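You operate a simulated robot arm through the tools that you are given. There is no shell and no other tool. Be economical: measure what you need, move in short steps, check, and stop when the job is done.

The job below is to be done with a simulated two-armed robot. You get a single attempt, and the scene is never put back.

JOB
Carry the small holed tray with both arms and set it in the inside of the large steel tray.

The check looks at the end state, three seconds after you hand in, the way a careful person would. Anything else that was tipped, shoved, dropped, spilled or broken makes it a failure.

ROBOT AND FRAMES
Two 7-joint arms with two-finger parallel grippers on one trunk, on a base that drives. Base frame: it is fixed to the floor where the robot stands at the start and does not move with it; the origin is under the middle of the robot, x ahead of it, y to its left, z up; the surface under the hand at the start is at about z = 600. Units: mm, rad, N and s.
The left shoulder is at the start at [70, 134, 1001], the right one opposite. With the tool pointing down near the work surface each hand reaches from about 100 to 640 mm from the robot's upright axis, wherever it stands, measured 20 degrees to its own side. Places, roughly: inside of the large steel tray [700, -800, 500]. Payload 1.57 kg a hand.
Tool frame (each hand has its own): the origin (TCP) lies between the finger pads and is the grasp point; the fingertips stand 30 mm ahead of it; z points along the fingers, y is the line along which they close. The gripper opens to 80 mm. The fingers are 17 mm wide and 12 mm thick; the gripper's body (40 by 82 mm) begins 80 mm behind the TCP.
Orientation is told as [roll, pitch, yaw] about the base's x, y, z axes, in that order, counted from this pose: with the fingers straight down and closing along the base's y, the tool's x points along the base's -x, its y along +y and its z along -z.

CONTROLS
- The arms move only by the tool arm_command. It takes "left_commands", "right_commands" or both (then of equal length, played together; a hand with none holds still); each is text: rows parted by semicolons, each of 6 numbers parted by spaces: the shift along the base's x, y, z in units of 300 mm (1.0 is 300 mm), then the turn, a rotation vector about the base's x, y, z in units of 90 degrees (1.0 is 90 degrees). In form: tx ty tz wx wy wz; .... A call has 1 to 8 rows; each row is the pose to reach, as a shift and turn from the pose commanded when the call began. "left_claw" and "right_claw" are, for a hand that has rows, the gripper command, from -1 (shut) to 1 (fully open), values between in proportion, set as the call begins (left out, the last holds). A call with a number of a shift or a turn outside -1 to 1 is refused whole. Each row takes 0.2 s and may step no farther than 50 mm and 0.15 rad from the row before; otherwise, or with a gripper value out of range, the whole call is refused. A pose out of reach is approached as far as the arm can. The call stops where the force on the tool passes 40 N (or 10 N more than at its start, if that is more) or the arm is blocked; 0.2 s more then pass. The fingers move at their own pace (about 153 mm/s each) and stop on an object; they squeeze with about 25 N. The grip force told is the motor's: it shows also when the fingers shut on nothing. Time passes only in rows, and 0.2 s behind the last, so rows that repeat a pose let the fingers close. It gives the time, the measured TCP pose, the force on the tool (base axes), the opening and the grip force at its end, in the units of the frame above (readings bear some noise), with the torque about the TCP (base axes, N m) and any sound that the robot's microphone picked up, and new pictures: "views" is both (left out), scene, wrist or none (wrist: the cameras of the hands that moved).
- Cameras (640 x 400 px; columns grow to the right, rows downward): "scene" is now at [119.5, 2.3, 1203.4]; the picture's right is [0.03, -1.00, 0.00], its down [-0.78, -0.03, -0.63] and it looks along [0.63, 0.02, -0.78] (base axes); focal length 283 px, centre (320, 200). "left" rides on the left gripper at [72, 7, -122] in its tool frame; the picture's right is [-0.09, 1.00, 0.00], its down [-0.84, -0.08, -0.54] and it looks along [-0.54, -0.05, 0.84] (tool axes); focal length 238 px, centre (320, 200). "right" rides on the right gripper at [72, -7, -122] in its tool frame; the picture's right is [0.09, 1.00, 0.00], its down [-0.84, 0.08, -0.54] and it looks along [-0.54, 0.05, 0.84] (tool axes); focal length 238 px, centre (320, 200). There is no depth. A picture from a camera that has moved, and an enlarged one, comes with that camera's place and axes in the base frame and with its lens. The place of the scene camera against the robot may be out by one fixed shift of up to 12 mm in any direction.
- raise_lower(by): slides the trunk up (or, below 0, down) by that many mm; the arms and the scene camera ride with it, the base frame stays. It gives what a move gives, with no picture.
- roll_base(legs): drives the robot by 1 to 6 legs, each [ahead, left, turn to the left] in mm, mm and rad, along the robot's own axes; the way and the turn of a leg run together, so that a leg with both is an arc; at most 1500 mm and 3.142 rad a leg. The arms and the cameras ride along, it lands a little off, and it stops where it bumps. It gives what a move gives, and a new picture of the scene camera.
- turn_head(pan, tilt): turns the head with the scene camera to pan (to the left, within 1.501 rad either way) and tilt (down, from -0.506 to 1.204), counted from straight ahead of the robot. It gives what a move gives, and a new picture of the scene camera.
- inspect(camera, box): a new picture of the part [left, top, right, bottom] of that camera's present view, enlarged. The clock stands still meanwhile.
- job_done(): hands the job in; it is judged then, once.

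Go step by step. Nothing tells you exact positions but the pictures and the camera data: compare them with the known pose of the tool, close in by small moves and look again before you grip or let go. The budget is 120 turns and 260 pictures, counting those below and the enlarged ones. Unless the task says otherwise, let go and move clear before handing in, and close with one line.

The tools are called by a JSON object that holds its "op" and its "data". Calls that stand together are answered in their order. arm_command: Moves the arms, as the interface text tells. Its arguments: {"type":"object","properties":{"left_commands":{"type":"string"},"left_claw":{"type":"number"},"right_commands":{"type":"string"},"right_claw":{"type":"number"},"views":{"type":"string","enum":["both","scene","wrist","none"]}},"required":[]} The other tools are called the same way: raise_lower (by) slides the trunk up or down; roll_base (legs) drives the base; turn_head (pan, tilt) turns the head that bears the scene camera; inspect (camera, box) takes an enlarged picture of a part of a camera's view; job_done () hands the job in.

At the start:

```text
t: 0.0
left_ee_pos: [434.3, 190.6, 886.9]
left_orientation: [0.001, -0.002, 0.0]
left_contact_force: [-0.5, -0.1, -0.7]
left_wrist_torque: [0.01, 0.01, -0.03]
left_grip_width: 80.0
left_finger_force: 0.0
right_ee_pos: [459.6, -182.8, 839.3]
right_orientation: [0.001, -0.001, 0.0]
right_contact_force: [-0.4, 0.2, -0.4]
right_wrist_torque: [-0.01, 0.01, -0.01]
right_grip_width: 80.2
right_finger_force: 0.1
trunk travel left (down, up): [-575.0, 365.0]
robot x, y, heading: [-1.0, -3.6, -0.003]
head pan, tilt: [0.033, 0.892]
```

scene: 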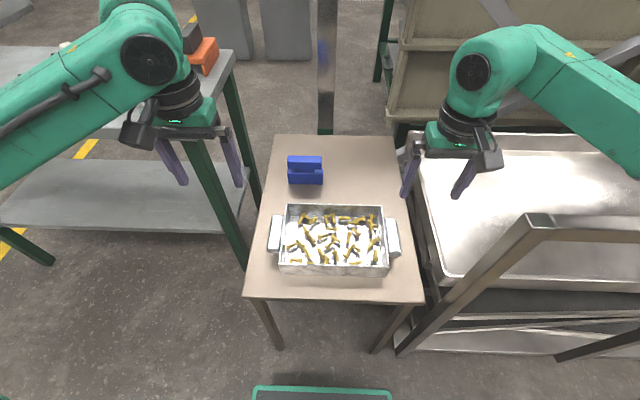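
right: 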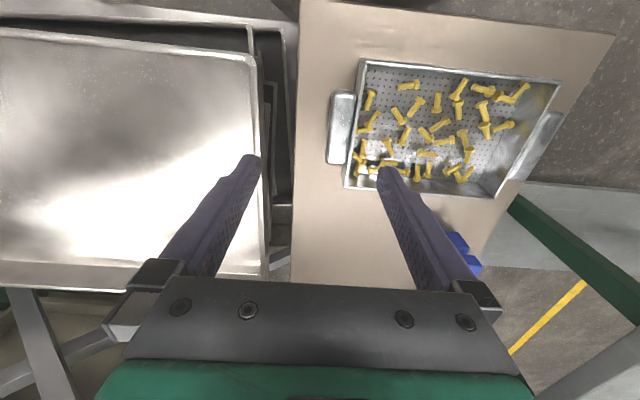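
left: 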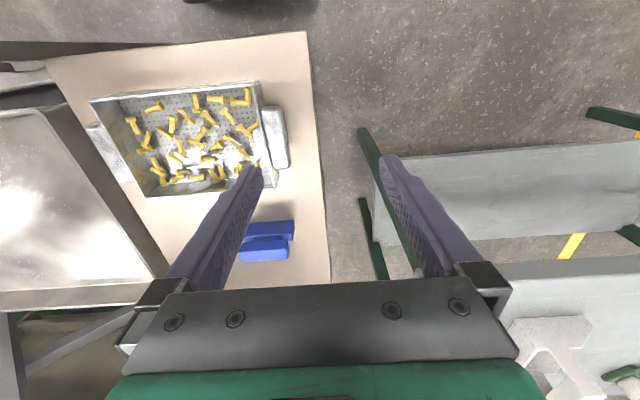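

The small holed tray, filled with brass bolts, stands on the table with a handle on its left and another on its right. The big steel tray is low to the right; I'll take closer looks first.

{"op": "inspect", "data": {"camera": "scene", "box": [240, 140, 430, 300]}}

{"op": "inspect", "data": {"camera": "right", "box": [310, 40, 590, 220]}}

{"op": "turn_head", "data": {"pan": -0.8, "tilt": 0.75}}

```text
2.50 times, centred on (335, 220) of scene
camera zoom: at [119.5, 2.3, 1203.4], right [0.03, -1.0, 0.0], down [-0.78, -0.03, -0.63], along [0.63, 0.02, -0.78], focal length 708 px, centre (282, 150)
```

zoom: 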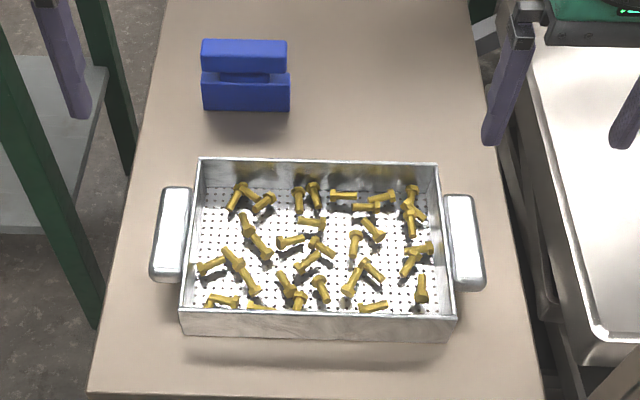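

```text
2.22 times, centred on (450, 130) of right
camera zoom: at [387.2, -190.2, 961.9], right [-0.09, 1.0, 0.0], down [0.84, 0.08, 0.54], along [0.54, 0.05, -0.84], focal length 530 px, centre (31, 356)
```

zoom: 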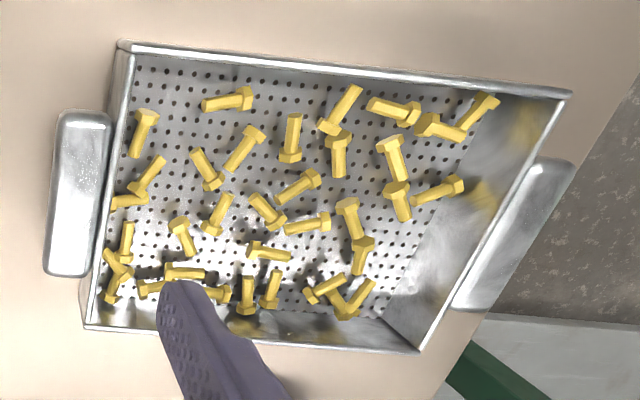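

```text
t: 1.2
left_ee_pos: [434.7, 191.4, 886.6]
left_orientation: [0.0, 0.0, 0.0]
left_contact_force: [0.4, 0.1, -0.7]
left_wrist_torque: [0.02, 0.0, -0.03]
left_grip_width: 80.4
left_finger_force: 0.0
right_ee_pos: [459.2, -183.2, 838.8]
right_orientation: [-0.001, -0.001, 0.0]
right_contact_force: [-0.9, -0.1, 0.5]
right_wrist_torque: [0.0, -0.02, -0.04]
right_grip_width: 79.9
right_finger_force: 0.0
trunk travel left (down, up): [-575.0, 365.0]
robot x, y, heading: [-0.7, 3.6, -0.003]
head pan, tilt: [-0.799, 0.75]
camera scene: at [101.5, -59.5, 1214.7], right [-0.72, -0.7, 0.0], down [-0.48, 0.49, -0.73], along [0.51, -0.52, -0.68], focal length 283 px, centre (320, 200)
```

scene: 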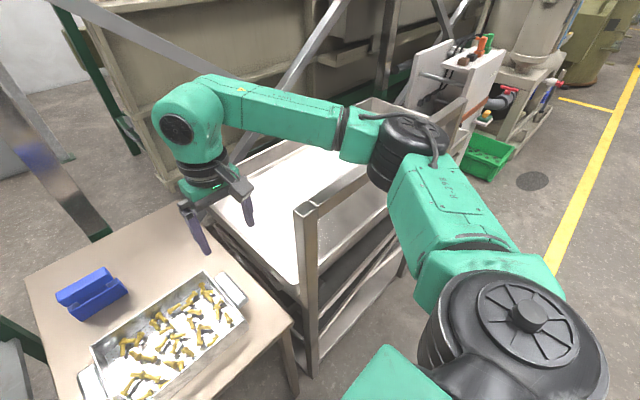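

The large tray appears to be the top level of a cart, with a push bar on the near side. I need better views of it before planning the carry.

{"op": "turn_head", "data": {"pan": -1.5, "tilt": 0.5}}

{"op": "turn_head", "data": {"pan": -0.8, "tilt": 0.4}}

{"op": "turn_head", "data": {"pan": 1.5, "tilt": 0.5}}

```text
t: 2.2
left_ee_pos: [433.0, 190.5, 886.9]
left_orientation: [-0.001, 0.0, 0.0]
left_contact_force: [-0.1, 0.2, -0.6]
left_wrist_torque: [0.0, -0.01, 0.01]
left_grip_width: 79.8
left_finger_force: 0.0
right_ee_pos: [459.1, -183.3, 840.1]
right_orientation: [0.0, 0.0, 0.0]
right_contact_force: [-0.4, 0.6, 0.5]
right_wrist_torque: [-0.01, 0.01, -0.01]
right_grip_width: 80.0
right_finger_force: 0.1
trunk travel left (down, up): [-575.0, 365.0]
robot x, y, heading: [-1.9, 3.0, 0.0]
head pan, tilt: [-1.499, 0.499]
camera scene: at [50.2, -90.9, 1236.7], right [-1.0, -0.07, 0.0], down [-0.03, 0.48, -0.88], along [0.06, -0.88, -0.48], focal length 283 px, centre (320, 200)
```

scene: 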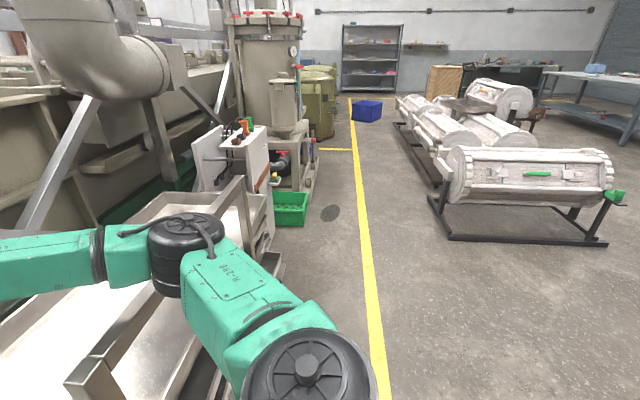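

```text
t: 3.3
left_ee_pos: [435.2, 190.3, 887.4]
left_orientation: [0.0, 0.0, -0.002]
left_contact_force: [0.0, 0.2, -0.2]
left_wrist_torque: [0.03, -0.01, 0.02]
left_grip_width: 80.1
left_finger_force: 0.1
right_ee_pos: [460.1, -182.4, 840.7]
right_orientation: [-0.001, 0.0, -0.001]
right_contact_force: [-0.1, -0.2, 0.4]
right_wrist_torque: [-0.01, 0.0, -0.01]
right_grip_width: 80.1
right_finger_force: 0.0
trunk travel left (down, up): [-575.0, 365.0]
robot x, y, heading: [-1.7, -2.8, 0.001]
head pan, tilt: [-0.799, 0.4]
camera scene: at [108.1, -66.7, 1245.8], right [-0.72, -0.7, 0.0], down [-0.27, 0.28, -0.92], along [0.64, -0.66, -0.39], focal length 283 px, centre (320, 200)
```

scene: 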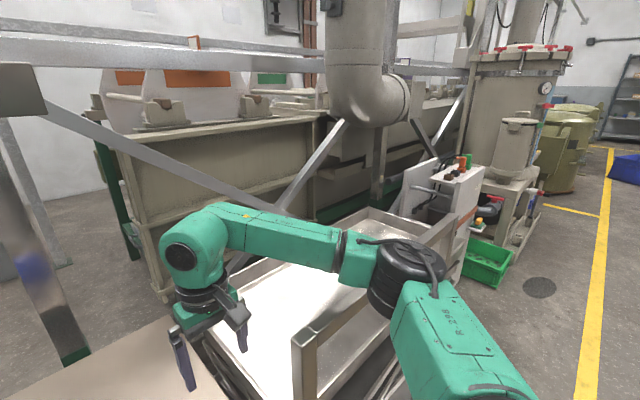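

```text
t: 5.4
left_ee_pos: [433.4, 191.2, 887.4]
left_orientation: [0.0, 0.001, 0.001]
left_contact_force: [0.5, 0.1, 0.3]
left_wrist_torque: [0.03, 0.03, 0.0]
left_grip_width: 80.0
left_finger_force: 0.0
right_ee_pos: [459.2, -181.3, 839.3]
right_orientation: [-0.002, 0.001, 0.0]
right_contact_force: [0.1, 0.3, -0.2]
right_wrist_torque: [-0.04, -0.02, 0.01]
right_grip_width: 79.9
right_finger_force: 0.2
trunk travel left (down, up): [-575.0, 365.0]
robot x, y, heading: [-0.8, -0.6, -0.0]
head pan, tilt: [1.499, 0.499]
camera scene: at [50.2, 90.6, 1236.7], right [1.0, -0.07, 0.0], down [-0.03, -0.48, -0.88], along [0.06, 0.88, -0.48], focal length 283 px, centre (320, 200)
```

scene: 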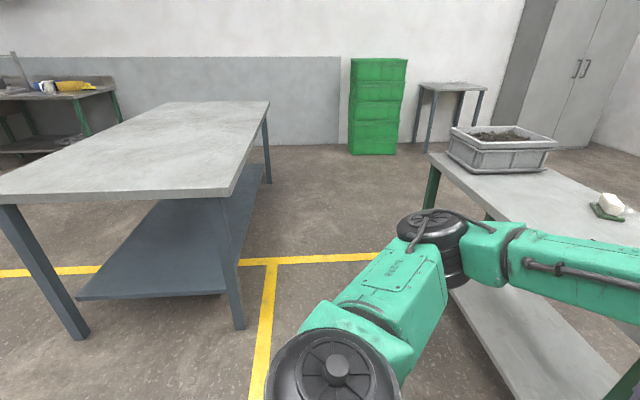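

A bar runs across the near side of the cart, with floor space in front of it. I'll back off and move right for an unobstructed view of the large tray.

{"op": "roll_base", "data": {"legs": [[-350, 0, 0], [0, -750, 0]]}}

{"op": "turn_head", "data": {"pan": 0.0, "tilt": 0.6}}

```text
t: 11.4
left_ee_pos: [83.5, -559.8, 887.4]
left_orientation: [0.001, -0.002, -0.005]
left_contact_force: [0.6, 0.5, 0.4]
left_wrist_torque: [0.0, -0.01, 0.01]
left_grip_width: 79.8
left_finger_force: 0.0
right_ee_pos: [106.5, -933.2, 839.5]
right_orientation: [0.0, -0.001, -0.005]
right_contact_force: [-0.2, -0.4, 0.3]
right_wrist_torque: [-0.01, -0.03, 0.01]
right_grip_width: 80.0
right_finger_force: 0.1
trunk travel left (down, up): [-575.0, 365.0]
robot x, y, heading: [-353.2, -749.2, -0.002]
head pan, tilt: [1.499, 0.499]
camera scene: at [-301.2, -657.7, 1236.7], right [1.0, -0.08, 0.0], down [-0.04, -0.48, -0.88], along [0.07, 0.88, -0.48], focal length 283 px, centre (320, 200)
```

scene: 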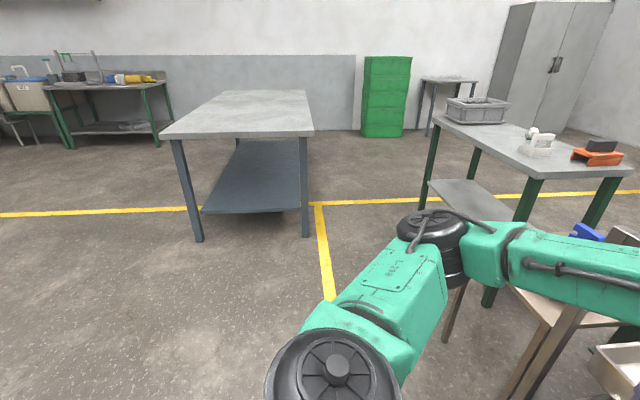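

```text
t: 13.0
left_ee_pos: [83.7, -559.2, 887.3]
left_orientation: [-0.001, 0.001, -0.005]
left_contact_force: [0.1, 0.5, 0.2]
left_wrist_torque: [0.0, -0.04, 0.0]
left_grip_width: 80.0
left_finger_force: 0.1
right_ee_pos: [106.6, -932.2, 840.6]
right_orientation: [0.0, 0.0, -0.005]
right_contact_force: [-0.3, -0.3, -0.6]
right_wrist_torque: [0.02, -0.02, 0.0]
right_grip_width: 80.2
right_finger_force: 0.0
trunk travel left (down, up): [-575.0, 365.0]
robot x, y, heading: [-351.6, -749.1, -0.009]
head pan, tilt: [0.0, 0.6]
camera scene: at [-219.8, -748.6, 1227.6], right [0.0, -1.0, 0.0], down [-0.57, 0.0, -0.82], along [0.82, 0.0, -0.57], focal length 283 px, centre (320, 200)
```

scene: 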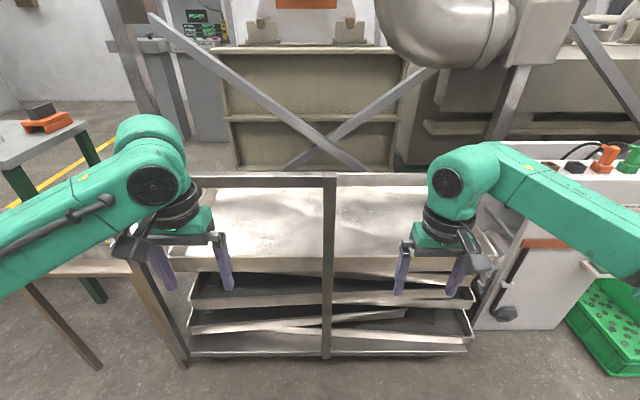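

From here the frame covers only the left half of the cart: a post at about y=-770 and a bar at about z=870. The right half of the large tray is open from the front, so I'll check the details there.

{"op": "inspect", "data": {"camera": "scene", "box": [300, 130, 560, 300]}}

{"op": "roll_base", "data": {"legs": [[0, -280, 0]]}}

```text
2.35 times, centred on (430, 215) of scene
camera zoom: at [-219.8, -748.6, 1227.6], right [0.0, -1.0, 0.0], down [-0.57, 0.0, -0.82], along [0.82, 0.0, -0.57], focal length 666 px, centre (61, 165)
```

zoom: 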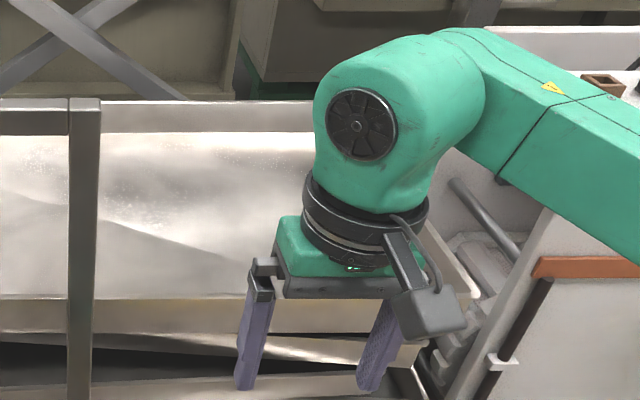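

```text
t: 14.9
left_ee_pos: [81.0, -836.8, 887.2]
left_orientation: [0.001, 0.001, -0.006]
left_contact_force: [0.3, 0.3, 0.6]
left_wrist_torque: [0.03, 0.03, 0.01]
left_grip_width: 79.9
left_finger_force: 0.0
right_ee_pos: [104.7, -1209.7, 840.1]
right_orientation: [-0.001, 0.001, -0.006]
right_contact_force: [-0.2, -0.6, -0.5]
right_wrist_torque: [0.07, -0.01, -0.01]
right_grip_width: 80.1
right_finger_force: 0.2
trunk travel left (down, up): [-575.0, 365.0]
robot x, y, heading: [-352.8, -1026.8, -0.005]
head pan, tilt: [0.0, 0.6]
camera scene: at [-221.2, -1026.4, 1227.6], right [0.0, -1.0, 0.0], down [-0.57, 0.0, -0.82], along [0.82, 0.0, -0.57], focal length 283 px, centre (320, 200)
```

scene: 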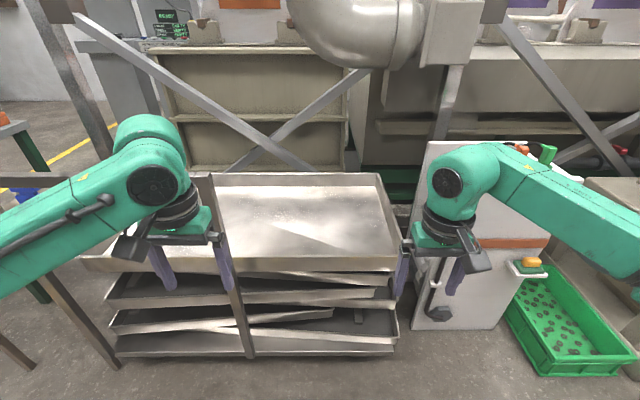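

The open half is clear from this spot. I'll zoom in on the near-right corner of the large tray.

{"op": "inspect", "data": {"camera": "scene", "box": [190, 150, 430, 300]}}

{"op": "turn_head", "data": {"pan": -0.25, "tilt": 0.9}}

```text
2.67 times, centred on (310, 225) of scene
camera zoom: at [-221.2, -1026.4, 1227.6], right [0.0, -1.0, 0.0], down [-0.57, 0.0, -0.82], along [0.82, 0.0, -0.57], focal length 755 px, centre (347, 133)
```

zoom: 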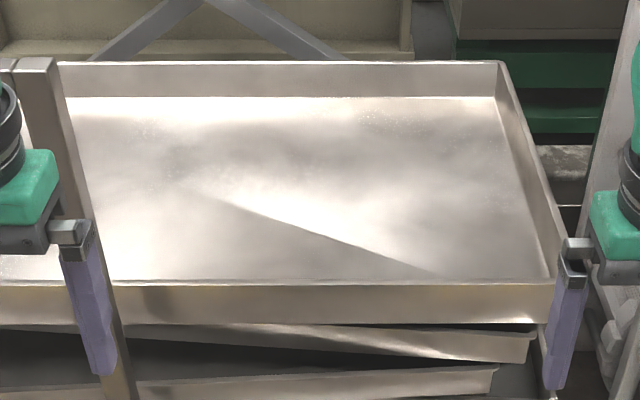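

```text
t: 15.7
left_ee_pos: [81.1, -836.3, 887.1]
left_orientation: [-0.002, 0.0, -0.006]
left_contact_force: [0.1, 0.1, -0.2]
left_wrist_torque: [-0.03, 0.03, 0.01]
left_grip_width: 79.9
left_finger_force: 0.0
right_ee_pos: [105.2, -1209.7, 839.6]
right_orientation: [0.001, 0.0, -0.006]
right_contact_force: [1.0, 0.2, -0.9]
right_wrist_torque: [0.04, -0.01, 0.0]
right_grip_width: 79.8
right_finger_force: 0.0
trunk travel left (down, up): [-575.0, 365.0]
robot x, y, heading: [-351.7, -1021.5, -0.005]
head pan, tilt: [-0.25, 0.901]
camera scene: at [-236.4, -1044.4, 1202.9], right [-0.25, -0.97, 0.0], down [-0.76, 0.2, -0.62], along [0.6, -0.16, -0.78], focal length 283 px, centre (320, 200)
```

scene: 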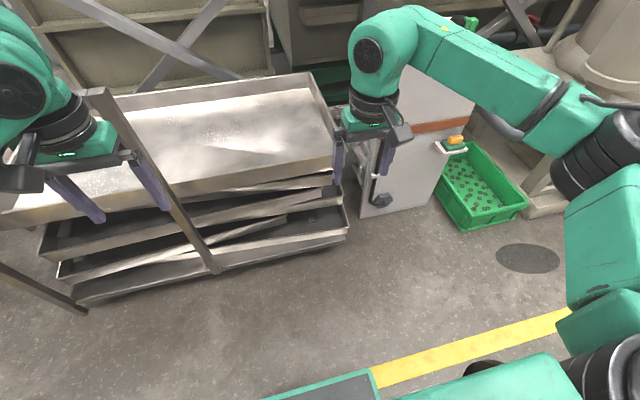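

The large tray's rim is around z≈560, spanning x≈423..960 with its right end at about y≈-1277. Now I'll go back to the table, centred on the small tray.

{"op": "roll_base", "data": {"legs": [[0, 1003, 0.005], [350, 0, 0]]}}

{"op": "turn_head", "data": {"pan": 0.0, "tilt": 0.9}}

```text
t: 22.2
left_ee_pos: [283.7, 179.1, 887.6]
left_orientation: [0.0, 0.0, 0.005]
left_contact_force: [0.9, -0.3, 0.5]
left_wrist_torque: [-0.03, -0.02, 0.01]
left_grip_width: 79.9
left_finger_force: 0.1
right_ee_pos: [302.9, -193.0, 840.0]
right_orientation: [-0.003, 0.033, -0.007]
right_contact_force: [-4.1, 0.5, 2.2]
right_wrist_torque: [-0.04, -0.42, -0.21]
right_grip_width: 79.9
right_finger_force: 0.0
trunk travel left (down, up): [-575.0, 365.0]
robot x, y, heading: [-149.3, -11.1, 0.007]
head pan, tilt: [-0.25, 0.901]
stopped in leg 2: the force on the tool passed its limit at 173 N (the readings are from after the stop); the commanded pose is now the measured one
camera scene: at [-32.4, -32.0, 1203.0], right [-0.24, -0.97, 0.0], down [-0.76, 0.19, -0.62], along [0.6, -0.15, -0.78], focal length 283 px, centre (320, 200)
```

scene: 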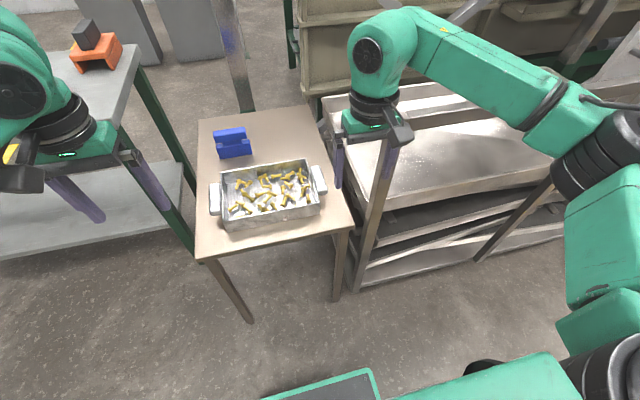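

```text
t: 22.9
left_ee_pos: [284.9, 178.6, 887.2]
left_orientation: [0.0, 0.0, 0.005]
left_contact_force: [-0.4, 0.2, -1.1]
left_wrist_torque: [-0.01, 0.01, 0.02]
left_grip_width: 79.9
left_finger_force: 0.0
right_ee_pos: [302.3, -193.7, 840.9]
right_orientation: [-0.005, 0.031, -0.006]
right_contact_force: [-6.1, -0.7, 1.0]
right_wrist_torque: [-0.06, -0.51, -0.24]
right_grip_width: 80.0
right_finger_force: 0.0
trunk travel left (down, up): [-575.0, 365.0]
robot x, y, heading: [-149.2, -15.2, 0.007]
head pan, tilt: [0.0, 0.901]
camera scene: at [-30.4, -13.3, 1203.0], right [0.0, -1.0, 0.0], down [-0.78, 0.0, -0.62], along [0.62, 0.0, -0.78], focal length 283 px, centre (320, 200)
```

scene: 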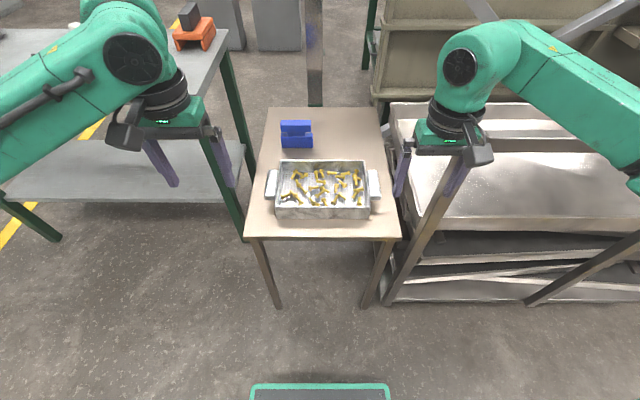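

The right finger brushed the cart's left post. I'll back off, move the right hand inward, and come forward again.

{"op": "roll_base", "data": {"legs": [[-80, 0, -0.007]]}}

{"op": "arm_command", "data": {"right_commands": "0 0.1 0 0 0 0;0 0.2 0.05 0 0 0;0 0.27 0.1 0 0 0;0 0.27 0.1 0 0 0", "left_commands": "0 0 0 0 0 0;0 -0.1 0 0 0 0;0 -0.15 0 0 0 0;0 -0.15 0 0 0 0", "views": "both"}}

```text
t: 24.0
left_ee_pos: [207.5, 175.5, 886.0]
left_orientation: [-0.001, 0.001, -0.004]
left_contact_force: [-0.2, -0.6, 0.6]
left_wrist_torque: [0.02, -0.02, 0.0]
left_grip_width: 79.8
left_finger_force: 0.0
right_ee_pos: [224.2, -197.4, 839.6]
right_orientation: [-0.005, 0.031, -0.015]
right_contact_force: [0.1, 0.2, 0.0]
right_wrist_torque: [0.03, 0.0, -0.03]
right_grip_width: 79.7
right_finger_force: 0.1
trunk travel left (down, up): [-575.0, 365.0]
robot x, y, heading: [-225.3, -15.3, -0.001]
head pan, tilt: [0.0, 0.901]
camera scene: at [-107.6, -14.5, 1202.9], right [0.0, -1.0, 0.0], down [-0.78, 0.0, -0.62], along [0.62, 0.0, -0.78], focal length 283 px, centre (320, 200)
```

scene: 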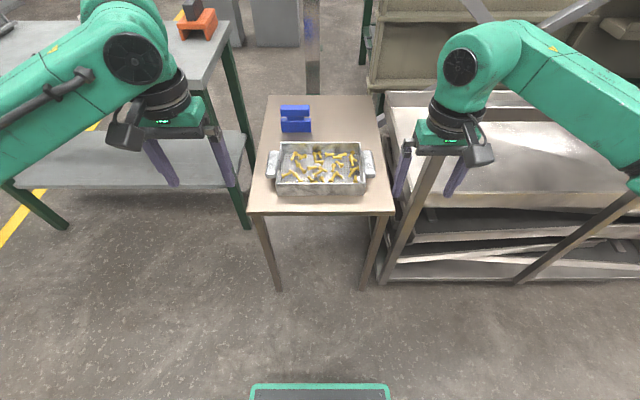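

```text
t: 25.0
left_ee_pos: [208.4, 130.3, 887.9]
left_orientation: [0.0, 0.003, -0.002]
left_contact_force: [-0.7, -0.1, -0.1]
left_wrist_torque: [0.02, 0.02, -0.01]
left_grip_width: 80.1
left_finger_force: 0.1
right_ee_pos: [225.6, -115.6, 869.0]
right_orientation: [-0.005, 0.033, -0.015]
right_contact_force: [0.5, -0.4, -0.2]
right_wrist_torque: [-0.02, 0.01, 0.01]
right_grip_width: 79.8
right_finger_force: 0.1
trunk travel left (down, up): [-575.0, 365.0]
robot x, y, heading: [-228.4, -13.6, -0.002]
head pan, tilt: [0.0, 0.901]
camera scene: at [-107.0, -14.8, 1202.8], right [0.0, -1.0, 0.0], down [-0.78, 0.0, -0.62], along [0.62, 0.0, -0.78], focal length 283 px, centre (320, 200)
camera right: at [156.9, -121.9, 993.6], right [-0.08, 1.0, 0.0], down [0.85, 0.07, 0.51], along [0.51, 0.04, -0.86], focal length 238 px, centre (320, 200)
camera left: at [137.9, 136.4, 1007.9], right [0.09, 1.0, 0.0], down [0.84, -0.08, 0.54], along [0.54, -0.05, -0.84], focal length 238 px, centre (320, 200)
```

scene: 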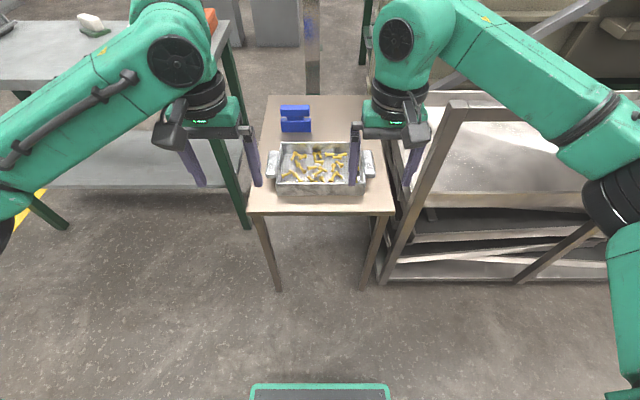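
right: 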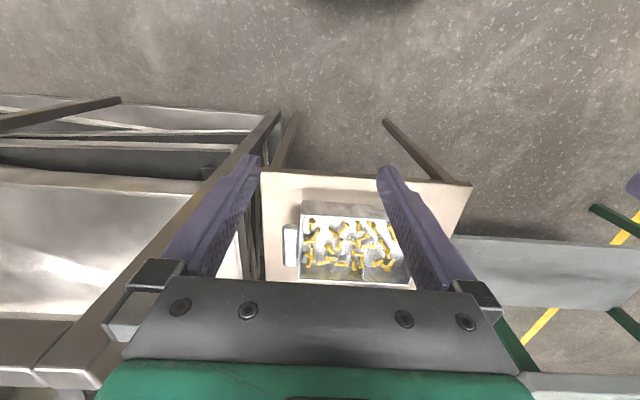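
left: 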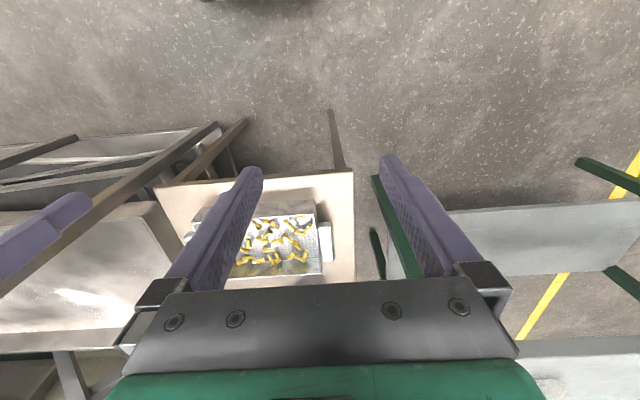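

Hands are inside the posts now. When reaching low, the right forearm would come close to the cart's bar, so I'll raise the trunk before going forward to keep that arm above it.

{"op": "raise_lower", "data": {"by": 250}}

{"op": "roll_base", "data": {"legs": [[255, 0, 0]]}}

{"op": "turn_head", "data": {"pan": 0.0, "tilt": 1.1}}

```text
t: 27.6
left_ee_pos: [208.5, 130.5, 1136.5]
left_orientation: [0.0, 0.002, -0.004]
left_contact_force: [-0.2, -0.6, 0.3]
left_wrist_torque: [0.01, -0.01, 0.0]
left_grip_width: 80.3
left_finger_force: 0.0
right_ee_pos: [226.0, -115.8, 1118.8]
right_orientation: [-0.004, 0.032, -0.017]
right_contact_force: [-0.1, -0.3, -0.6]
right_wrist_torque: [-0.01, 0.0, -0.01]
right_grip_width: 80.0
right_finger_force: 0.0
trunk travel left (down, up): [-825.0, 115.0]
robot x, y, heading: [-228.5, -16.2, -0.008]
head pan, tilt: [0.0, 0.901]
```

```text
t: 29.4
left_ee_pos: [466.8, 129.4, 1136.9]
left_orientation: [0.001, 0.0, -0.005]
left_contact_force: [0.7, 0.2, 0.4]
left_wrist_torque: [-0.01, -0.01, 0.0]
left_grip_width: 79.9
left_finger_force: 0.1
right_ee_pos: [482.3, -116.9, 1119.8]
right_orientation: [-0.006, 0.031, -0.015]
right_contact_force: [-0.5, 0.4, -0.4]
right_wrist_torque: [0.01, 0.0, -0.02]
right_grip_width: 80.1
right_finger_force: 0.1
trunk travel left (down, up): [-825.0, 115.0]
robot x, y, heading: [32.3, -12.0, -0.006]
head pan, tilt: [0.0, 0.901]
camera scene: at [150.0, -15.6, 1453.0], right [0.0, -1.0, 0.0], down [-0.78, 0.0, -0.62], along [0.62, 0.0, -0.78], focal length 283 px, centre (320, 200)
```

scene: 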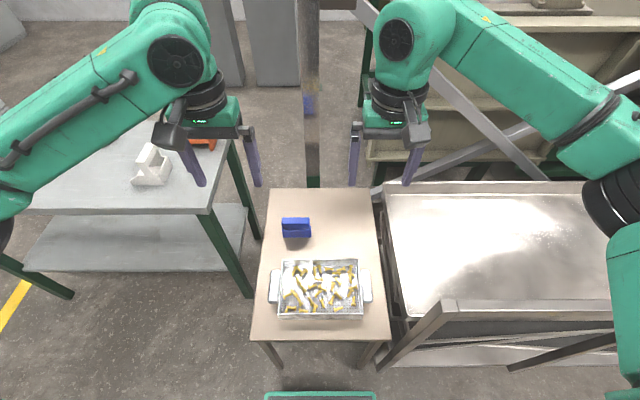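

```text
t: 30.2
left_ee_pos: [468.8, 128.5, 1137.0]
left_orientation: [0.001, 0.002, -0.004]
left_contact_force: [-0.2, 0.3, -0.4]
left_wrist_torque: [0.02, 0.04, -0.02]
left_grip_width: 79.9
left_finger_force: 0.1
right_ee_pos: [484.3, -117.3, 1117.5]
right_orientation: [-0.005, 0.032, -0.015]
right_contact_force: [0.4, 0.8, -0.1]
right_wrist_torque: [0.01, 0.0, 0.01]
right_grip_width: 80.2
right_finger_force: 0.0
trunk travel left (down, up): [-825.0, 115.0]
robot x, y, heading: [32.3, -15.9, -0.004]
head pan, tilt: [0.0, 1.1]
camera scene: at [140.5, -15.5, 1439.0], right [0.0, -1.0, 0.0], down [-0.89, 0.0, -0.45], along [0.45, 0.0, -0.89], focal length 283 px, centre (320, 200)
```

scene: 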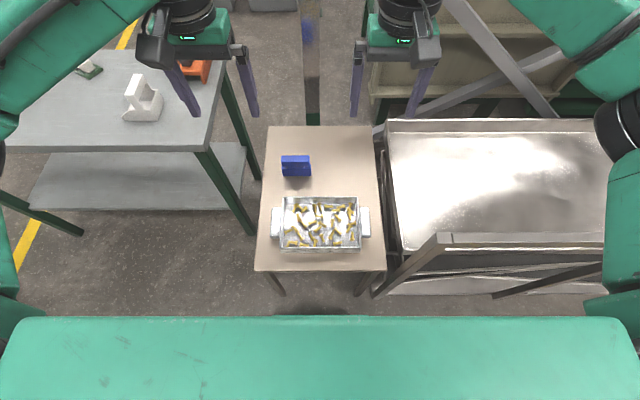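

{"op": "inspect", "data": {"camera": "scene", "box": [250, 170, 394, 260]}}

{"op": "inspect", "data": {"camera": "right", "box": [200, 0, 500, 200]}}

{"op": "inspect", "data": {"camera": "left", "box": [120, 0, 420, 200]}}

```text
4.44 times, centred on (322, 215) of scene
camera zoom: at [140.5, -15.5, 1439.0], right [0.0, -1.0, 0.0], down [-0.89, 0.0, -0.45], along [0.45, 0.0, -0.89], focal length 1258 px, centre (311, 133)
```

zoom: 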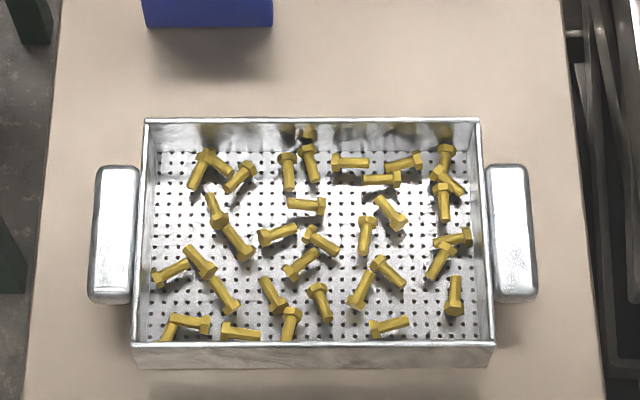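

```text
2.00 times, centred on (350, 100) of right
camera zoom: at [416.5, -123.3, 1243.2], right [-0.08, 1.0, 0.0], down [0.85, 0.07, 0.51], along [0.51, 0.04, -0.86], focal length 477 px, centre (260, 400)
```

zoom: 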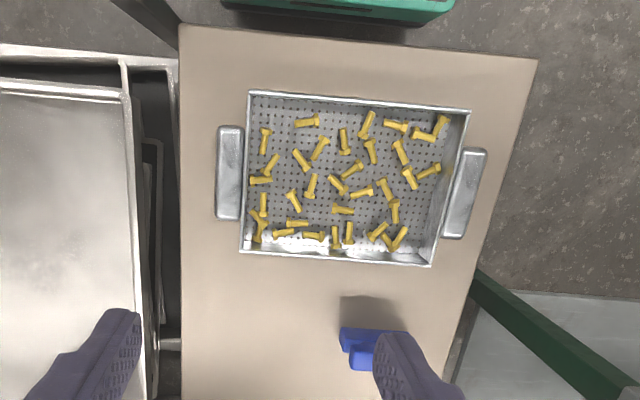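

```text
2.00 times, centred on (270, 100) of left
camera zoom: at [397.7, 135.4, 1257.7], right [0.1, 1.0, 0.0], down [0.84, -0.08, 0.54], along [0.54, -0.05, -0.84], focal length 477 px, centre (420, 400)
```

zoom: 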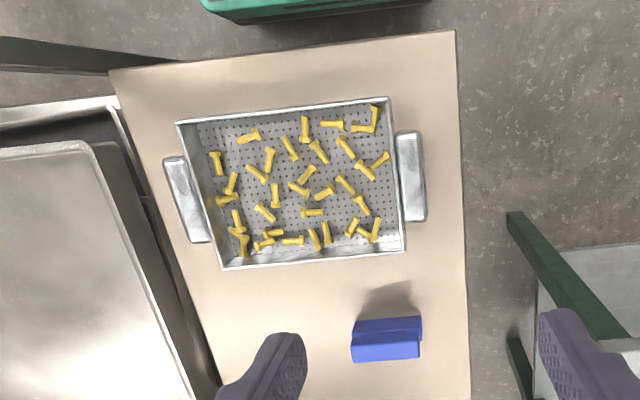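

The handles are bars standing off each short side wall. I'll lower both hands to look at them from close range.

{"op": "arm_command", "data": {"left_commands": "0 0.03 -0.12 0 0 0;0 0.06 -0.25 0 0 0;-0.02 0.08 -0.37 0 0 0;-0.04 0.1 -0.5 0 0 0;-0.06 0.12 -0.62 0 0 0;-0.08 0.14 -0.75 0 0 0;-0.1 0.16 -0.87 0 0 0;-0.1 0.16 -1 0 0 0", "right_commands": "0 -0.03 -0.12 0 0 0;-0.02 -0.06 -0.25 0 -0.01 0.01;-0.04 -0.08 -0.37 0 -0.02 0.01;-0.06 -0.1 -0.5 0 -0.02 0.01;-0.08 -0.12 -0.62 0 -0.02 0.01;-0.12 -0.13 -0.75 0 -0.02 0.01;-0.15 -0.13 -0.87 0 -0.02 0.01;-0.15 -0.13 -0.95 0 -0.02 0.01", "views": "both"}}

```text
t: 32.0
left_ee_pos: [437.8, 179.4, 835.4]
left_orientation: [0.001, 0.001, -0.005]
left_contact_force: [0.3, 0.0, 0.0]
left_wrist_torque: [-0.02, -0.03, 0.01]
left_grip_width: 80.1
left_finger_force: 0.0
right_ee_pos: [438.9, -158.1, 833.8]
right_orientation: [-0.003, 0.0, -0.001]
right_contact_force: [0.5, -0.9, 0.2]
right_wrist_torque: [0.03, 0.03, 0.01]
right_grip_width: 79.9
right_finger_force: 0.0
trunk travel left (down, up): [-825.0, 115.0]
robot x, y, heading: [33.5, -14.2, -0.007]
head pan, tilt: [0.0, 1.1]
camera scene: at [140.8, -15.6, 1439.0], right [0.0, -1.0, 0.0], down [-0.89, 0.0, -0.45], along [0.45, 0.0, -0.89], focal length 283 px, centre (320, 200)
camera right: at [367.4, -165.1, 954.9], right [-0.09, 1.0, 0.0], down [0.84, 0.08, 0.54], along [0.54, 0.05, -0.84], focal length 238 px, centre (320, 200)
camera left: at [367.7, 185.1, 957.0], right [0.1, 1.0, 0.0], down [0.84, -0.08, 0.54], along [0.54, -0.05, -0.84], focal length 238 px, centre (320, 200)
```

scene: 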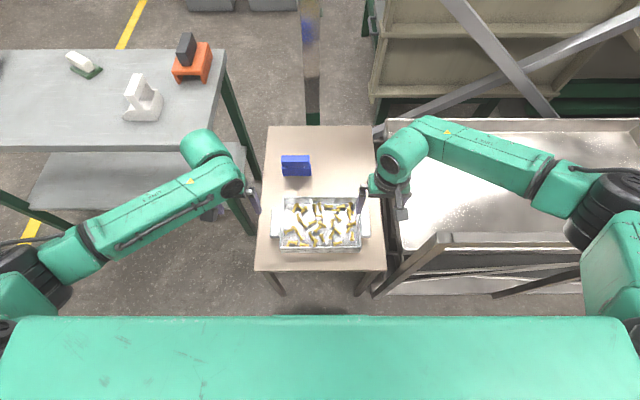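
right: 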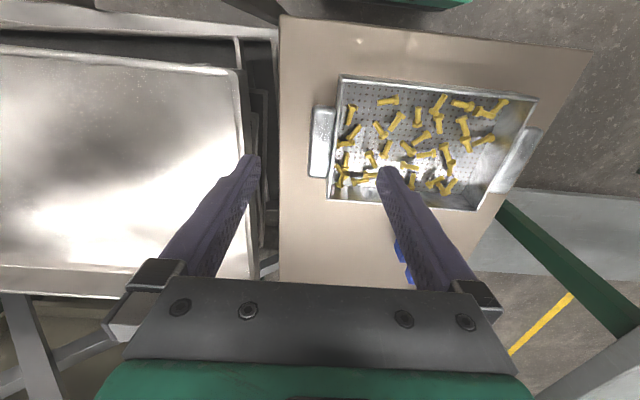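
left: 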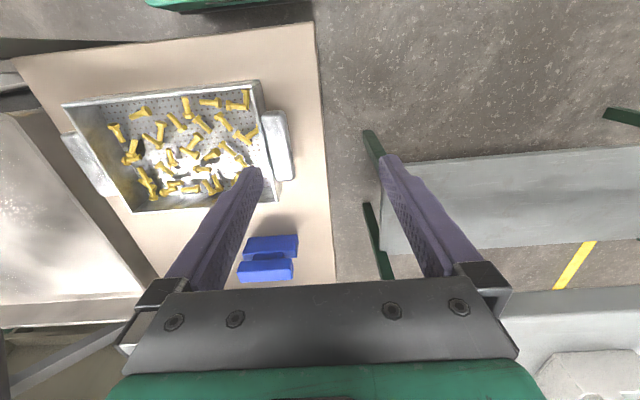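

The handles come out at about (472, 119, 650) on the left and (472, -153, 650) on the right. I'll lower the left hand beside its handle to see the handle's profile.

{"op": "arm_command", "data": {"left_commands": "-0.05 0.04 -0.12 0 0 0;-0.1 0.08 -0.25 0 0 0;-0.12 0.1 -0.37 0 0 0;-0.14 0.12 -0.48 0 0 0;-0.14 0.12 -0.48 0 0 0", "views": "wrist"}}

{"op": "inspect", "data": {"camera": "left", "box": [40, 60, 320, 240]}}

```text
t: 33.2
left_ee_pos: [397.0, 213.9, 692.7]
left_orientation: [0.0, 0.002, -0.003]
left_contact_force: [0.1, -0.6, -1.1]
left_wrist_torque: [0.01, -0.02, 0.0]
left_grip_width: 80.1
left_finger_force: 0.1
right_ee_pos: [438.3, -158.1, 833.8]
right_orientation: [-0.003, -0.001, 0.0]
right_contact_force: [0.2, 0.7, 0.0]
right_wrist_torque: [-0.02, -0.02, 0.0]
right_grip_width: 79.8
right_finger_force: 0.0
trunk travel left (down, up): [-825.0, 115.0]
robot x, y, heading: [29.6, -16.0, 0.0]
head pan, tilt: [0.0, 1.1]
camera left: at [325.3, 219.6, 814.3], right [0.1, 1.0, 0.0], down [0.84, -0.08, 0.54], along [0.54, -0.05, -0.84], focal length 238 px, centre (320, 200)
```

left: 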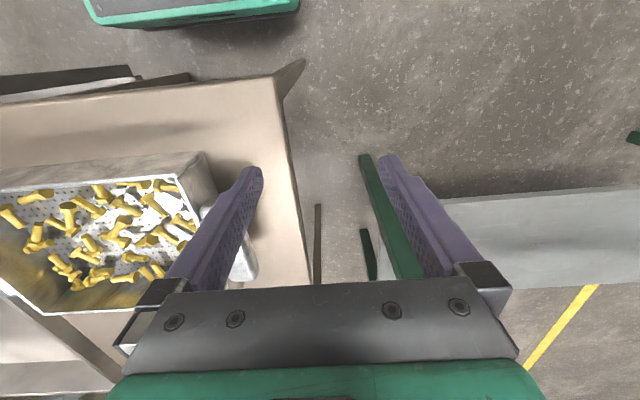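

```text
2.22 times, centred on (180, 150) of left
camera zoom: at [325.3, 219.6, 814.3], right [0.1, 1.0, 0.0], down [0.84, -0.08, 0.54], along [0.54, -0.05, -0.84], focal length 530 px, centre (631, 311)
```

zoom: 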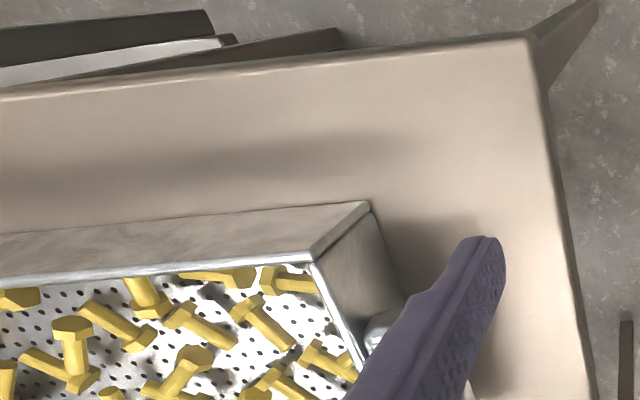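

{"op": "arm_command", "data": {"left_commands": "0.1 0.07 0 0 0 0;0.18 0.12 -0.05 0 0 0;0.18 0.12 -0.05 0 0 0", "views": "none"}}

{"op": "inspect", "data": {"camera": "left", "box": [0, 40, 260, 206]}}

```text
t: 34.0
left_ee_pos: [450.0, 247.4, 677.5]
left_orientation: [-0.001, 0.0, -0.005]
left_contact_force: [-0.2, 0.8, 0.2]
left_wrist_torque: [-0.01, 0.02, 0.01]
left_grip_width: 80.1
left_finger_force: 0.1
right_ee_pos: [437.9, -158.6, 833.1]
right_orientation: [-0.004, 0.0, -0.001]
right_contact_force: [0.3, -0.4, 0.6]
right_wrist_torque: [0.01, -0.04, -0.02]
right_grip_width: 79.9
right_finger_force: 0.1
trunk travel left (down, up): [-825.0, 115.0]
robot x, y, heading: [33.1, -14.2, -0.006]
head pan, tilt: [0.0, 1.1]
```

```text
2.41 times, centred on (130, 123) of left
camera zoom: at [380.0, 254.4, 798.6], right [0.1, 1.0, 0.0], down [0.84, -0.08, 0.54], along [0.54, -0.05, -0.84], focal length 574 px, centre (778, 386)
```

zoom: 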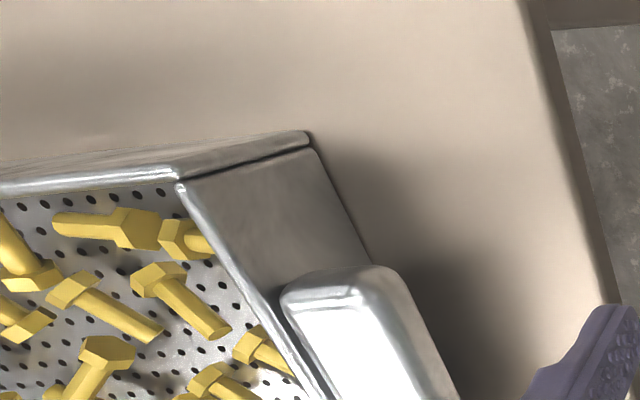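

The handle is a rounded block against the outer wall, level with the rim (z≈649). I'll grip across the wall and handle together (about 33 mm), with the inner fingertip kept above the bolts, so I'm moving both hands over the grasp spots.

{"op": "arm_command", "data": {"left_commands": "0 0 0.14 0 0 0;0.03 -0.14 0.14 0 0 0;0.06 -0.28 0.14 0 0 0;0.087 -0.4 0.14 0 0 0;0.087 -0.447 0.14 0 0 0.003;0.087 -0.447 0.14 0 0 0.003", "right_commands": "0.03 0.01 -0.07 0 0 0;0.06 0.02 -0.15 0 0 0;0.09 0.03 -0.23 0 0 0;0.127 0.037 -0.3 0 0 0;0.127 0.037 -0.377 0 0 0;0.127 0.037 -0.377 0 0 0", "left_claw": 0.375, "right_claw": 0.375, "views": "both"}}

```text
t: 35.4
left_ee_pos: [477.4, 114.3, 719.6]
left_orientation: [0.001, 0.0, 0.002]
left_contact_force: [0.6, 0.5, 0.2]
left_wrist_torque: [0.02, -0.01, 0.01]
left_grip_width: 55.1
left_finger_force: 0.1
right_ee_pos: [475.9, -146.7, 721.0]
right_orientation: [-0.003, -0.001, -0.001]
right_contact_force: [0.0, 0.6, 0.4]
right_wrist_torque: [0.02, -0.02, 0.01]
right_grip_width: 55.1
right_finger_force: 0.1
trunk travel left (down, up): [-825.0, 115.0]
robot x, y, heading: [35.6, -13.7, -0.003]
head pan, tilt: [0.0, 1.1]
camera scene: at [139.6, -15.3, 1439.0], right [0.0, -1.0, 0.0], down [-0.89, 0.0, -0.45], along [0.45, 0.0, -0.89], focal length 283 px, centre (320, 200)
camera right: at [404.9, -152.4, 843.0], right [-0.09, 1.0, 0.0], down [0.84, 0.08, 0.54], along [0.54, 0.05, -0.84], focal length 238 px, centre (320, 200)
camera left: at [406.5, 119.2, 840.9], right [0.09, 1.0, 0.0], down [0.84, -0.08, 0.54], along [0.54, -0.05, -0.84], focal length 238 px, centre (320, 200)
```

scene: 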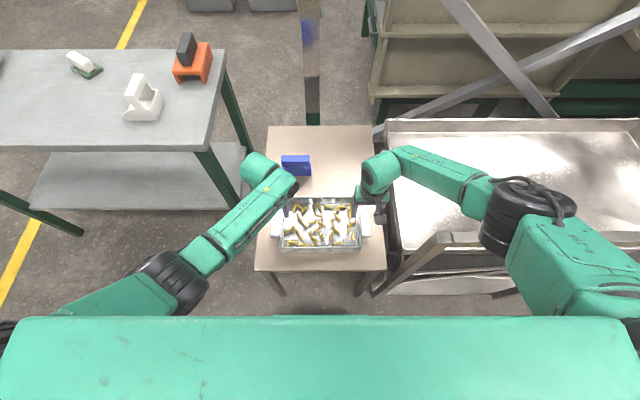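
right: 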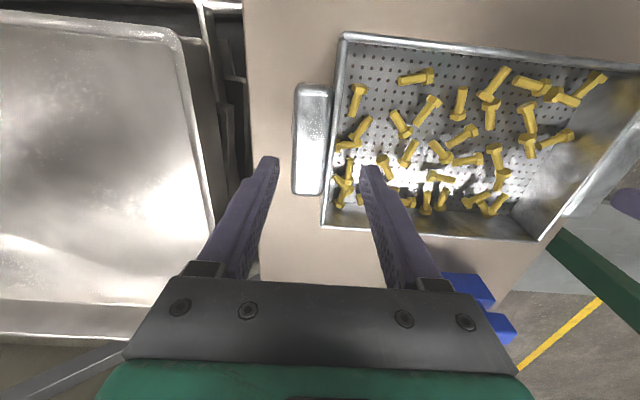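
left: 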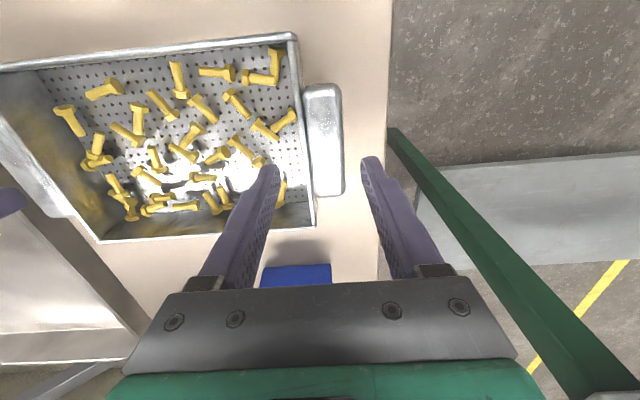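

{"op": "inspect", "data": {"camera": "right", "box": [280, 60, 440, 220]}}

{"op": "inspect", "data": {"camera": "left", "box": [220, 60, 380, 220]}}

```text
2.50 times, centred on (360, 140) of right
camera zoom: at [404.9, -152.4, 843.0], right [-0.09, 1.0, 0.0], down [0.84, 0.08, 0.54], along [0.54, 0.05, -0.84], focal length 596 px, centre (220, 350)
```

zoom: 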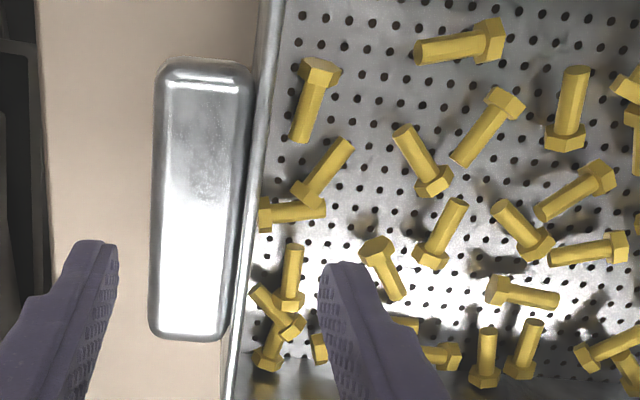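

```text
2.50 times, centred on (300, 140) of left
camera zoom: at [406.5, 119.2, 840.9], right [0.09, 1.0, 0.0], down [0.84, -0.08, 0.54], along [0.54, -0.05, -0.84], focal length 596 px, centre (370, 350)
```

zoom: 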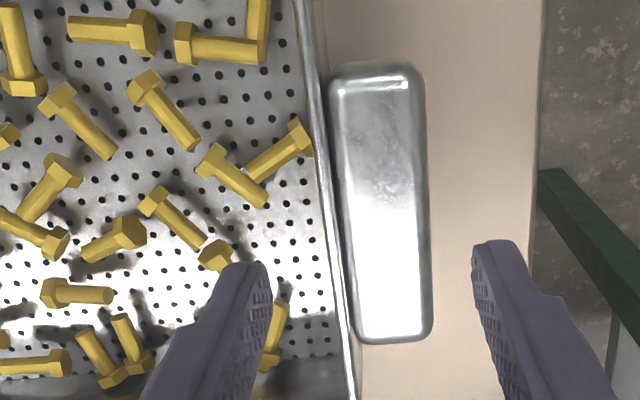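

The bolts lie low (about 12 mm high), so fingertips at z≈628 stay above them while the rim is at 649. I'm descending to straddle both sides.

{"op": "arm_command", "data": {"left_commands": "0 0 -0.1 0 0 0;0 0 -0.17 0 0 0;0 0 -0.205 0 0 0;0 0 -0.205 0 0 0", "right_commands": "0 -0.006 -0.1 0 0 0;0 -0.006 -0.17 0 0 0;0 -0.006 -0.21 0 0 0;0 -0.006 -0.21 0 0 0", "views": "both"}}

```text
t: 36.4
left_ee_pos: [476.1, 112.8, 658.9]
left_orientation: [0.001, 0.002, 0.001]
left_contact_force: [-0.6, -0.1, 0.7]
left_wrist_torque: [0.0, -0.01, -0.03]
left_grip_width: 55.0
left_finger_force: 0.1
right_ee_pos: [477.0, -147.2, 669.3]
right_orientation: [-0.004, -0.001, 0.0]
right_contact_force: [-1.2, 0.7, 0.5]
right_wrist_torque: [-0.02, -0.02, 0.01]
right_grip_width: 54.9
right_finger_force: 0.0
right hand out of reach, approached as far as the arm can: row 3, 4
trunk travel left (down, up): [-825.0, 115.0]
robot x, y, heading: [35.0, -18.5, -0.003]
head pan, tilt: [0.0, 1.1]
camera scene: at [140.0, -15.4, 1439.0], right [0.0, -1.0, 0.0], down [-0.89, 0.0, -0.45], along [0.45, 0.0, -0.89], focal length 283 px, centre (320, 200)
camera right: at [405.5, -154.2, 792.0], right [-0.09, 1.0, 0.0], down [0.84, 0.08, 0.54], along [0.54, 0.05, -0.84], focal length 238 px, centre (320, 200)
camera left: at [405.2, 119.3, 780.2], right [0.09, 1.0, 0.0], down [0.84, -0.08, 0.54], along [0.54, -0.05, -0.84], focal length 238 px, centre (320, 200)
```

scene: 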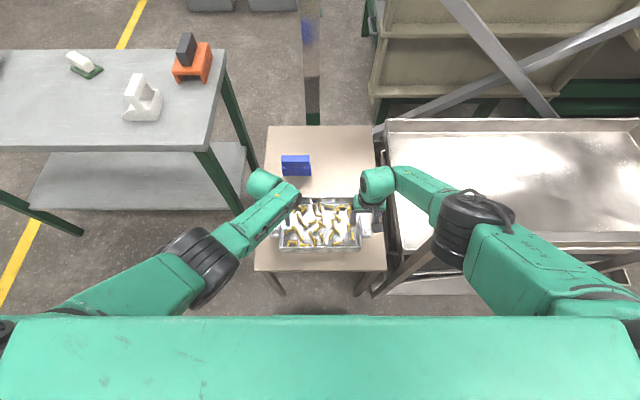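
right: 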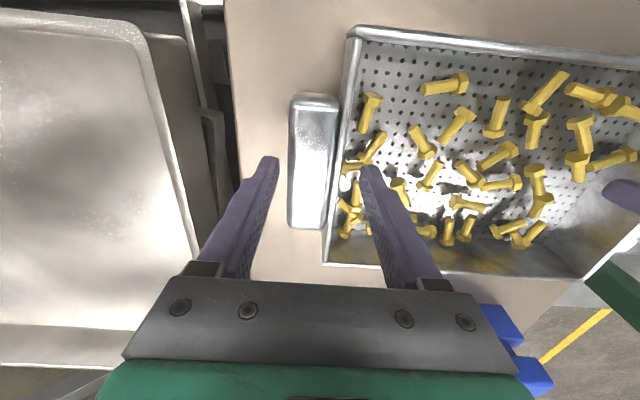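
left: 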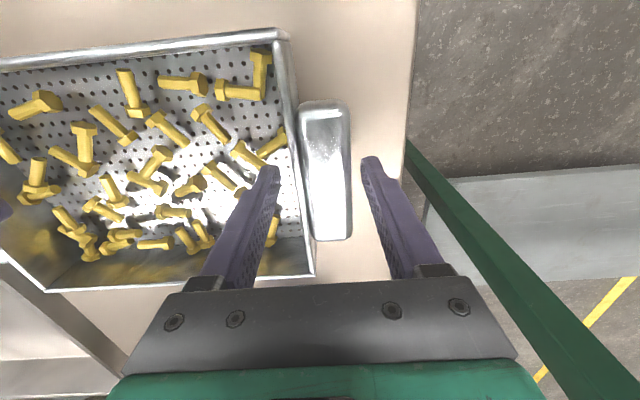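

The right arm is at its reach limit because the trunk is high. I'll raise both hands 50 mm and lower the trunk 50 mm so the hands ride down into place.

{"op": "arm_command", "data": {"left_commands": "0 0 0.08 0 0 0;0 0 0.164 0 0 0;0 0 0.164 0 0 0", "right_commands": "0 -0.003 0.08 0 0 0;0 -0.006 0.13 0 0 0;0 -0.006 0.13 0 0 0", "views": "none"}}

{"op": "raise_lower", "data": {"by": -50}}

```text
t: 37.2
left_ee_pos: [475.5, 115.0, 707.2]
left_orientation: [0.0, 0.003, 0.002]
left_contact_force: [0.5, 0.0, -0.5]
left_wrist_torque: [0.02, 0.01, 0.02]
left_grip_width: 55.1
left_finger_force: 0.1
right_ee_pos: [477.3, -147.7, 709.2]
right_orientation: [-0.005, 0.0, -0.001]
right_contact_force: [0.1, -0.8, 0.1]
right_wrist_torque: [-0.01, 0.0, 0.02]
right_grip_width: 55.0
right_finger_force: 0.0
trunk travel left (down, up): [-825.0, 115.0]
robot x, y, heading: [35.5, -10.1, -0.009]
head pan, tilt: [0.0, 1.1]
```

```text
t: 38.1
left_ee_pos: [474.3, 114.0, 658.2]
left_orientation: [-0.001, 0.001, 0.001]
left_contact_force: [-0.7, 0.4, -0.5]
left_wrist_torque: [0.0, 0.04, -0.02]
left_grip_width: 55.1
left_finger_force: 0.0
right_ee_pos: [478.0, -148.7, 658.2]
right_orientation: [-0.004, 0.001, 0.001]
right_contact_force: [-0.4, -0.2, -0.5]
right_wrist_torque: [0.0, 0.01, -0.01]
right_grip_width: 55.2
right_finger_force: 0.1
trunk travel left (down, up): [-775.0, 165.0]
robot x, y, heading: [30.9, -14.7, -0.002]
head pan, tilt: [0.0, 1.1]
```

{"op": "inspect", "data": {"camera": "right", "box": [240, 60, 440, 260]}}

{"op": "inspect", "data": {"camera": "left", "box": [220, 60, 420, 260]}}

```text
2.00 times, centred on (340, 160) of right
camera zoom: at [405.4, -155.5, 781.1], right [-0.09, 1.0, 0.0], down [0.84, 0.08, 0.54], along [0.54, 0.05, -0.84], focal length 477 px, centre (280, 280)
```

zoom: 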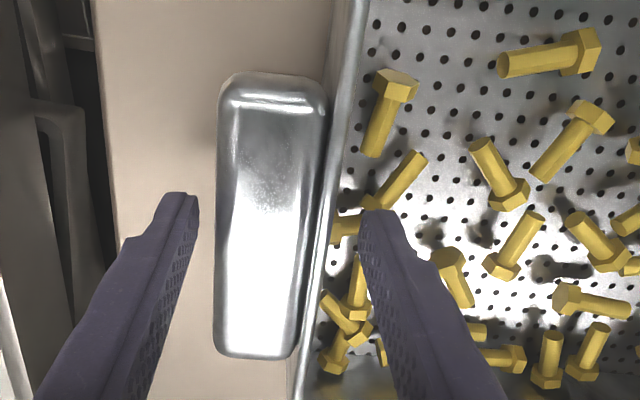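

```text
2.00 times, centred on (320, 160) of left
camera zoom: at [404.2, 120.1, 779.2], right [0.09, 1.0, 0.0], down [0.84, -0.08, 0.54], along [0.54, -0.05, -0.84], focal length 477 px, centre (320, 280)
```

zoom: 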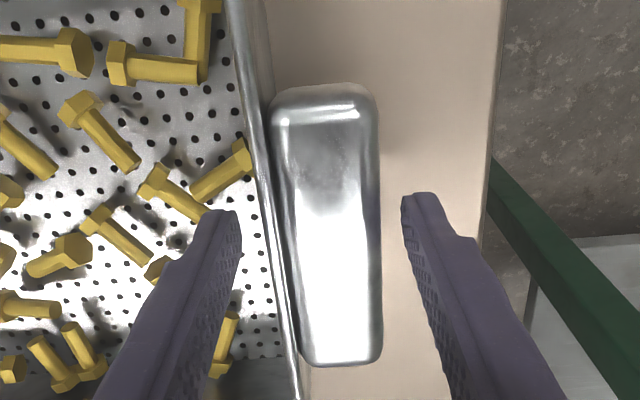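

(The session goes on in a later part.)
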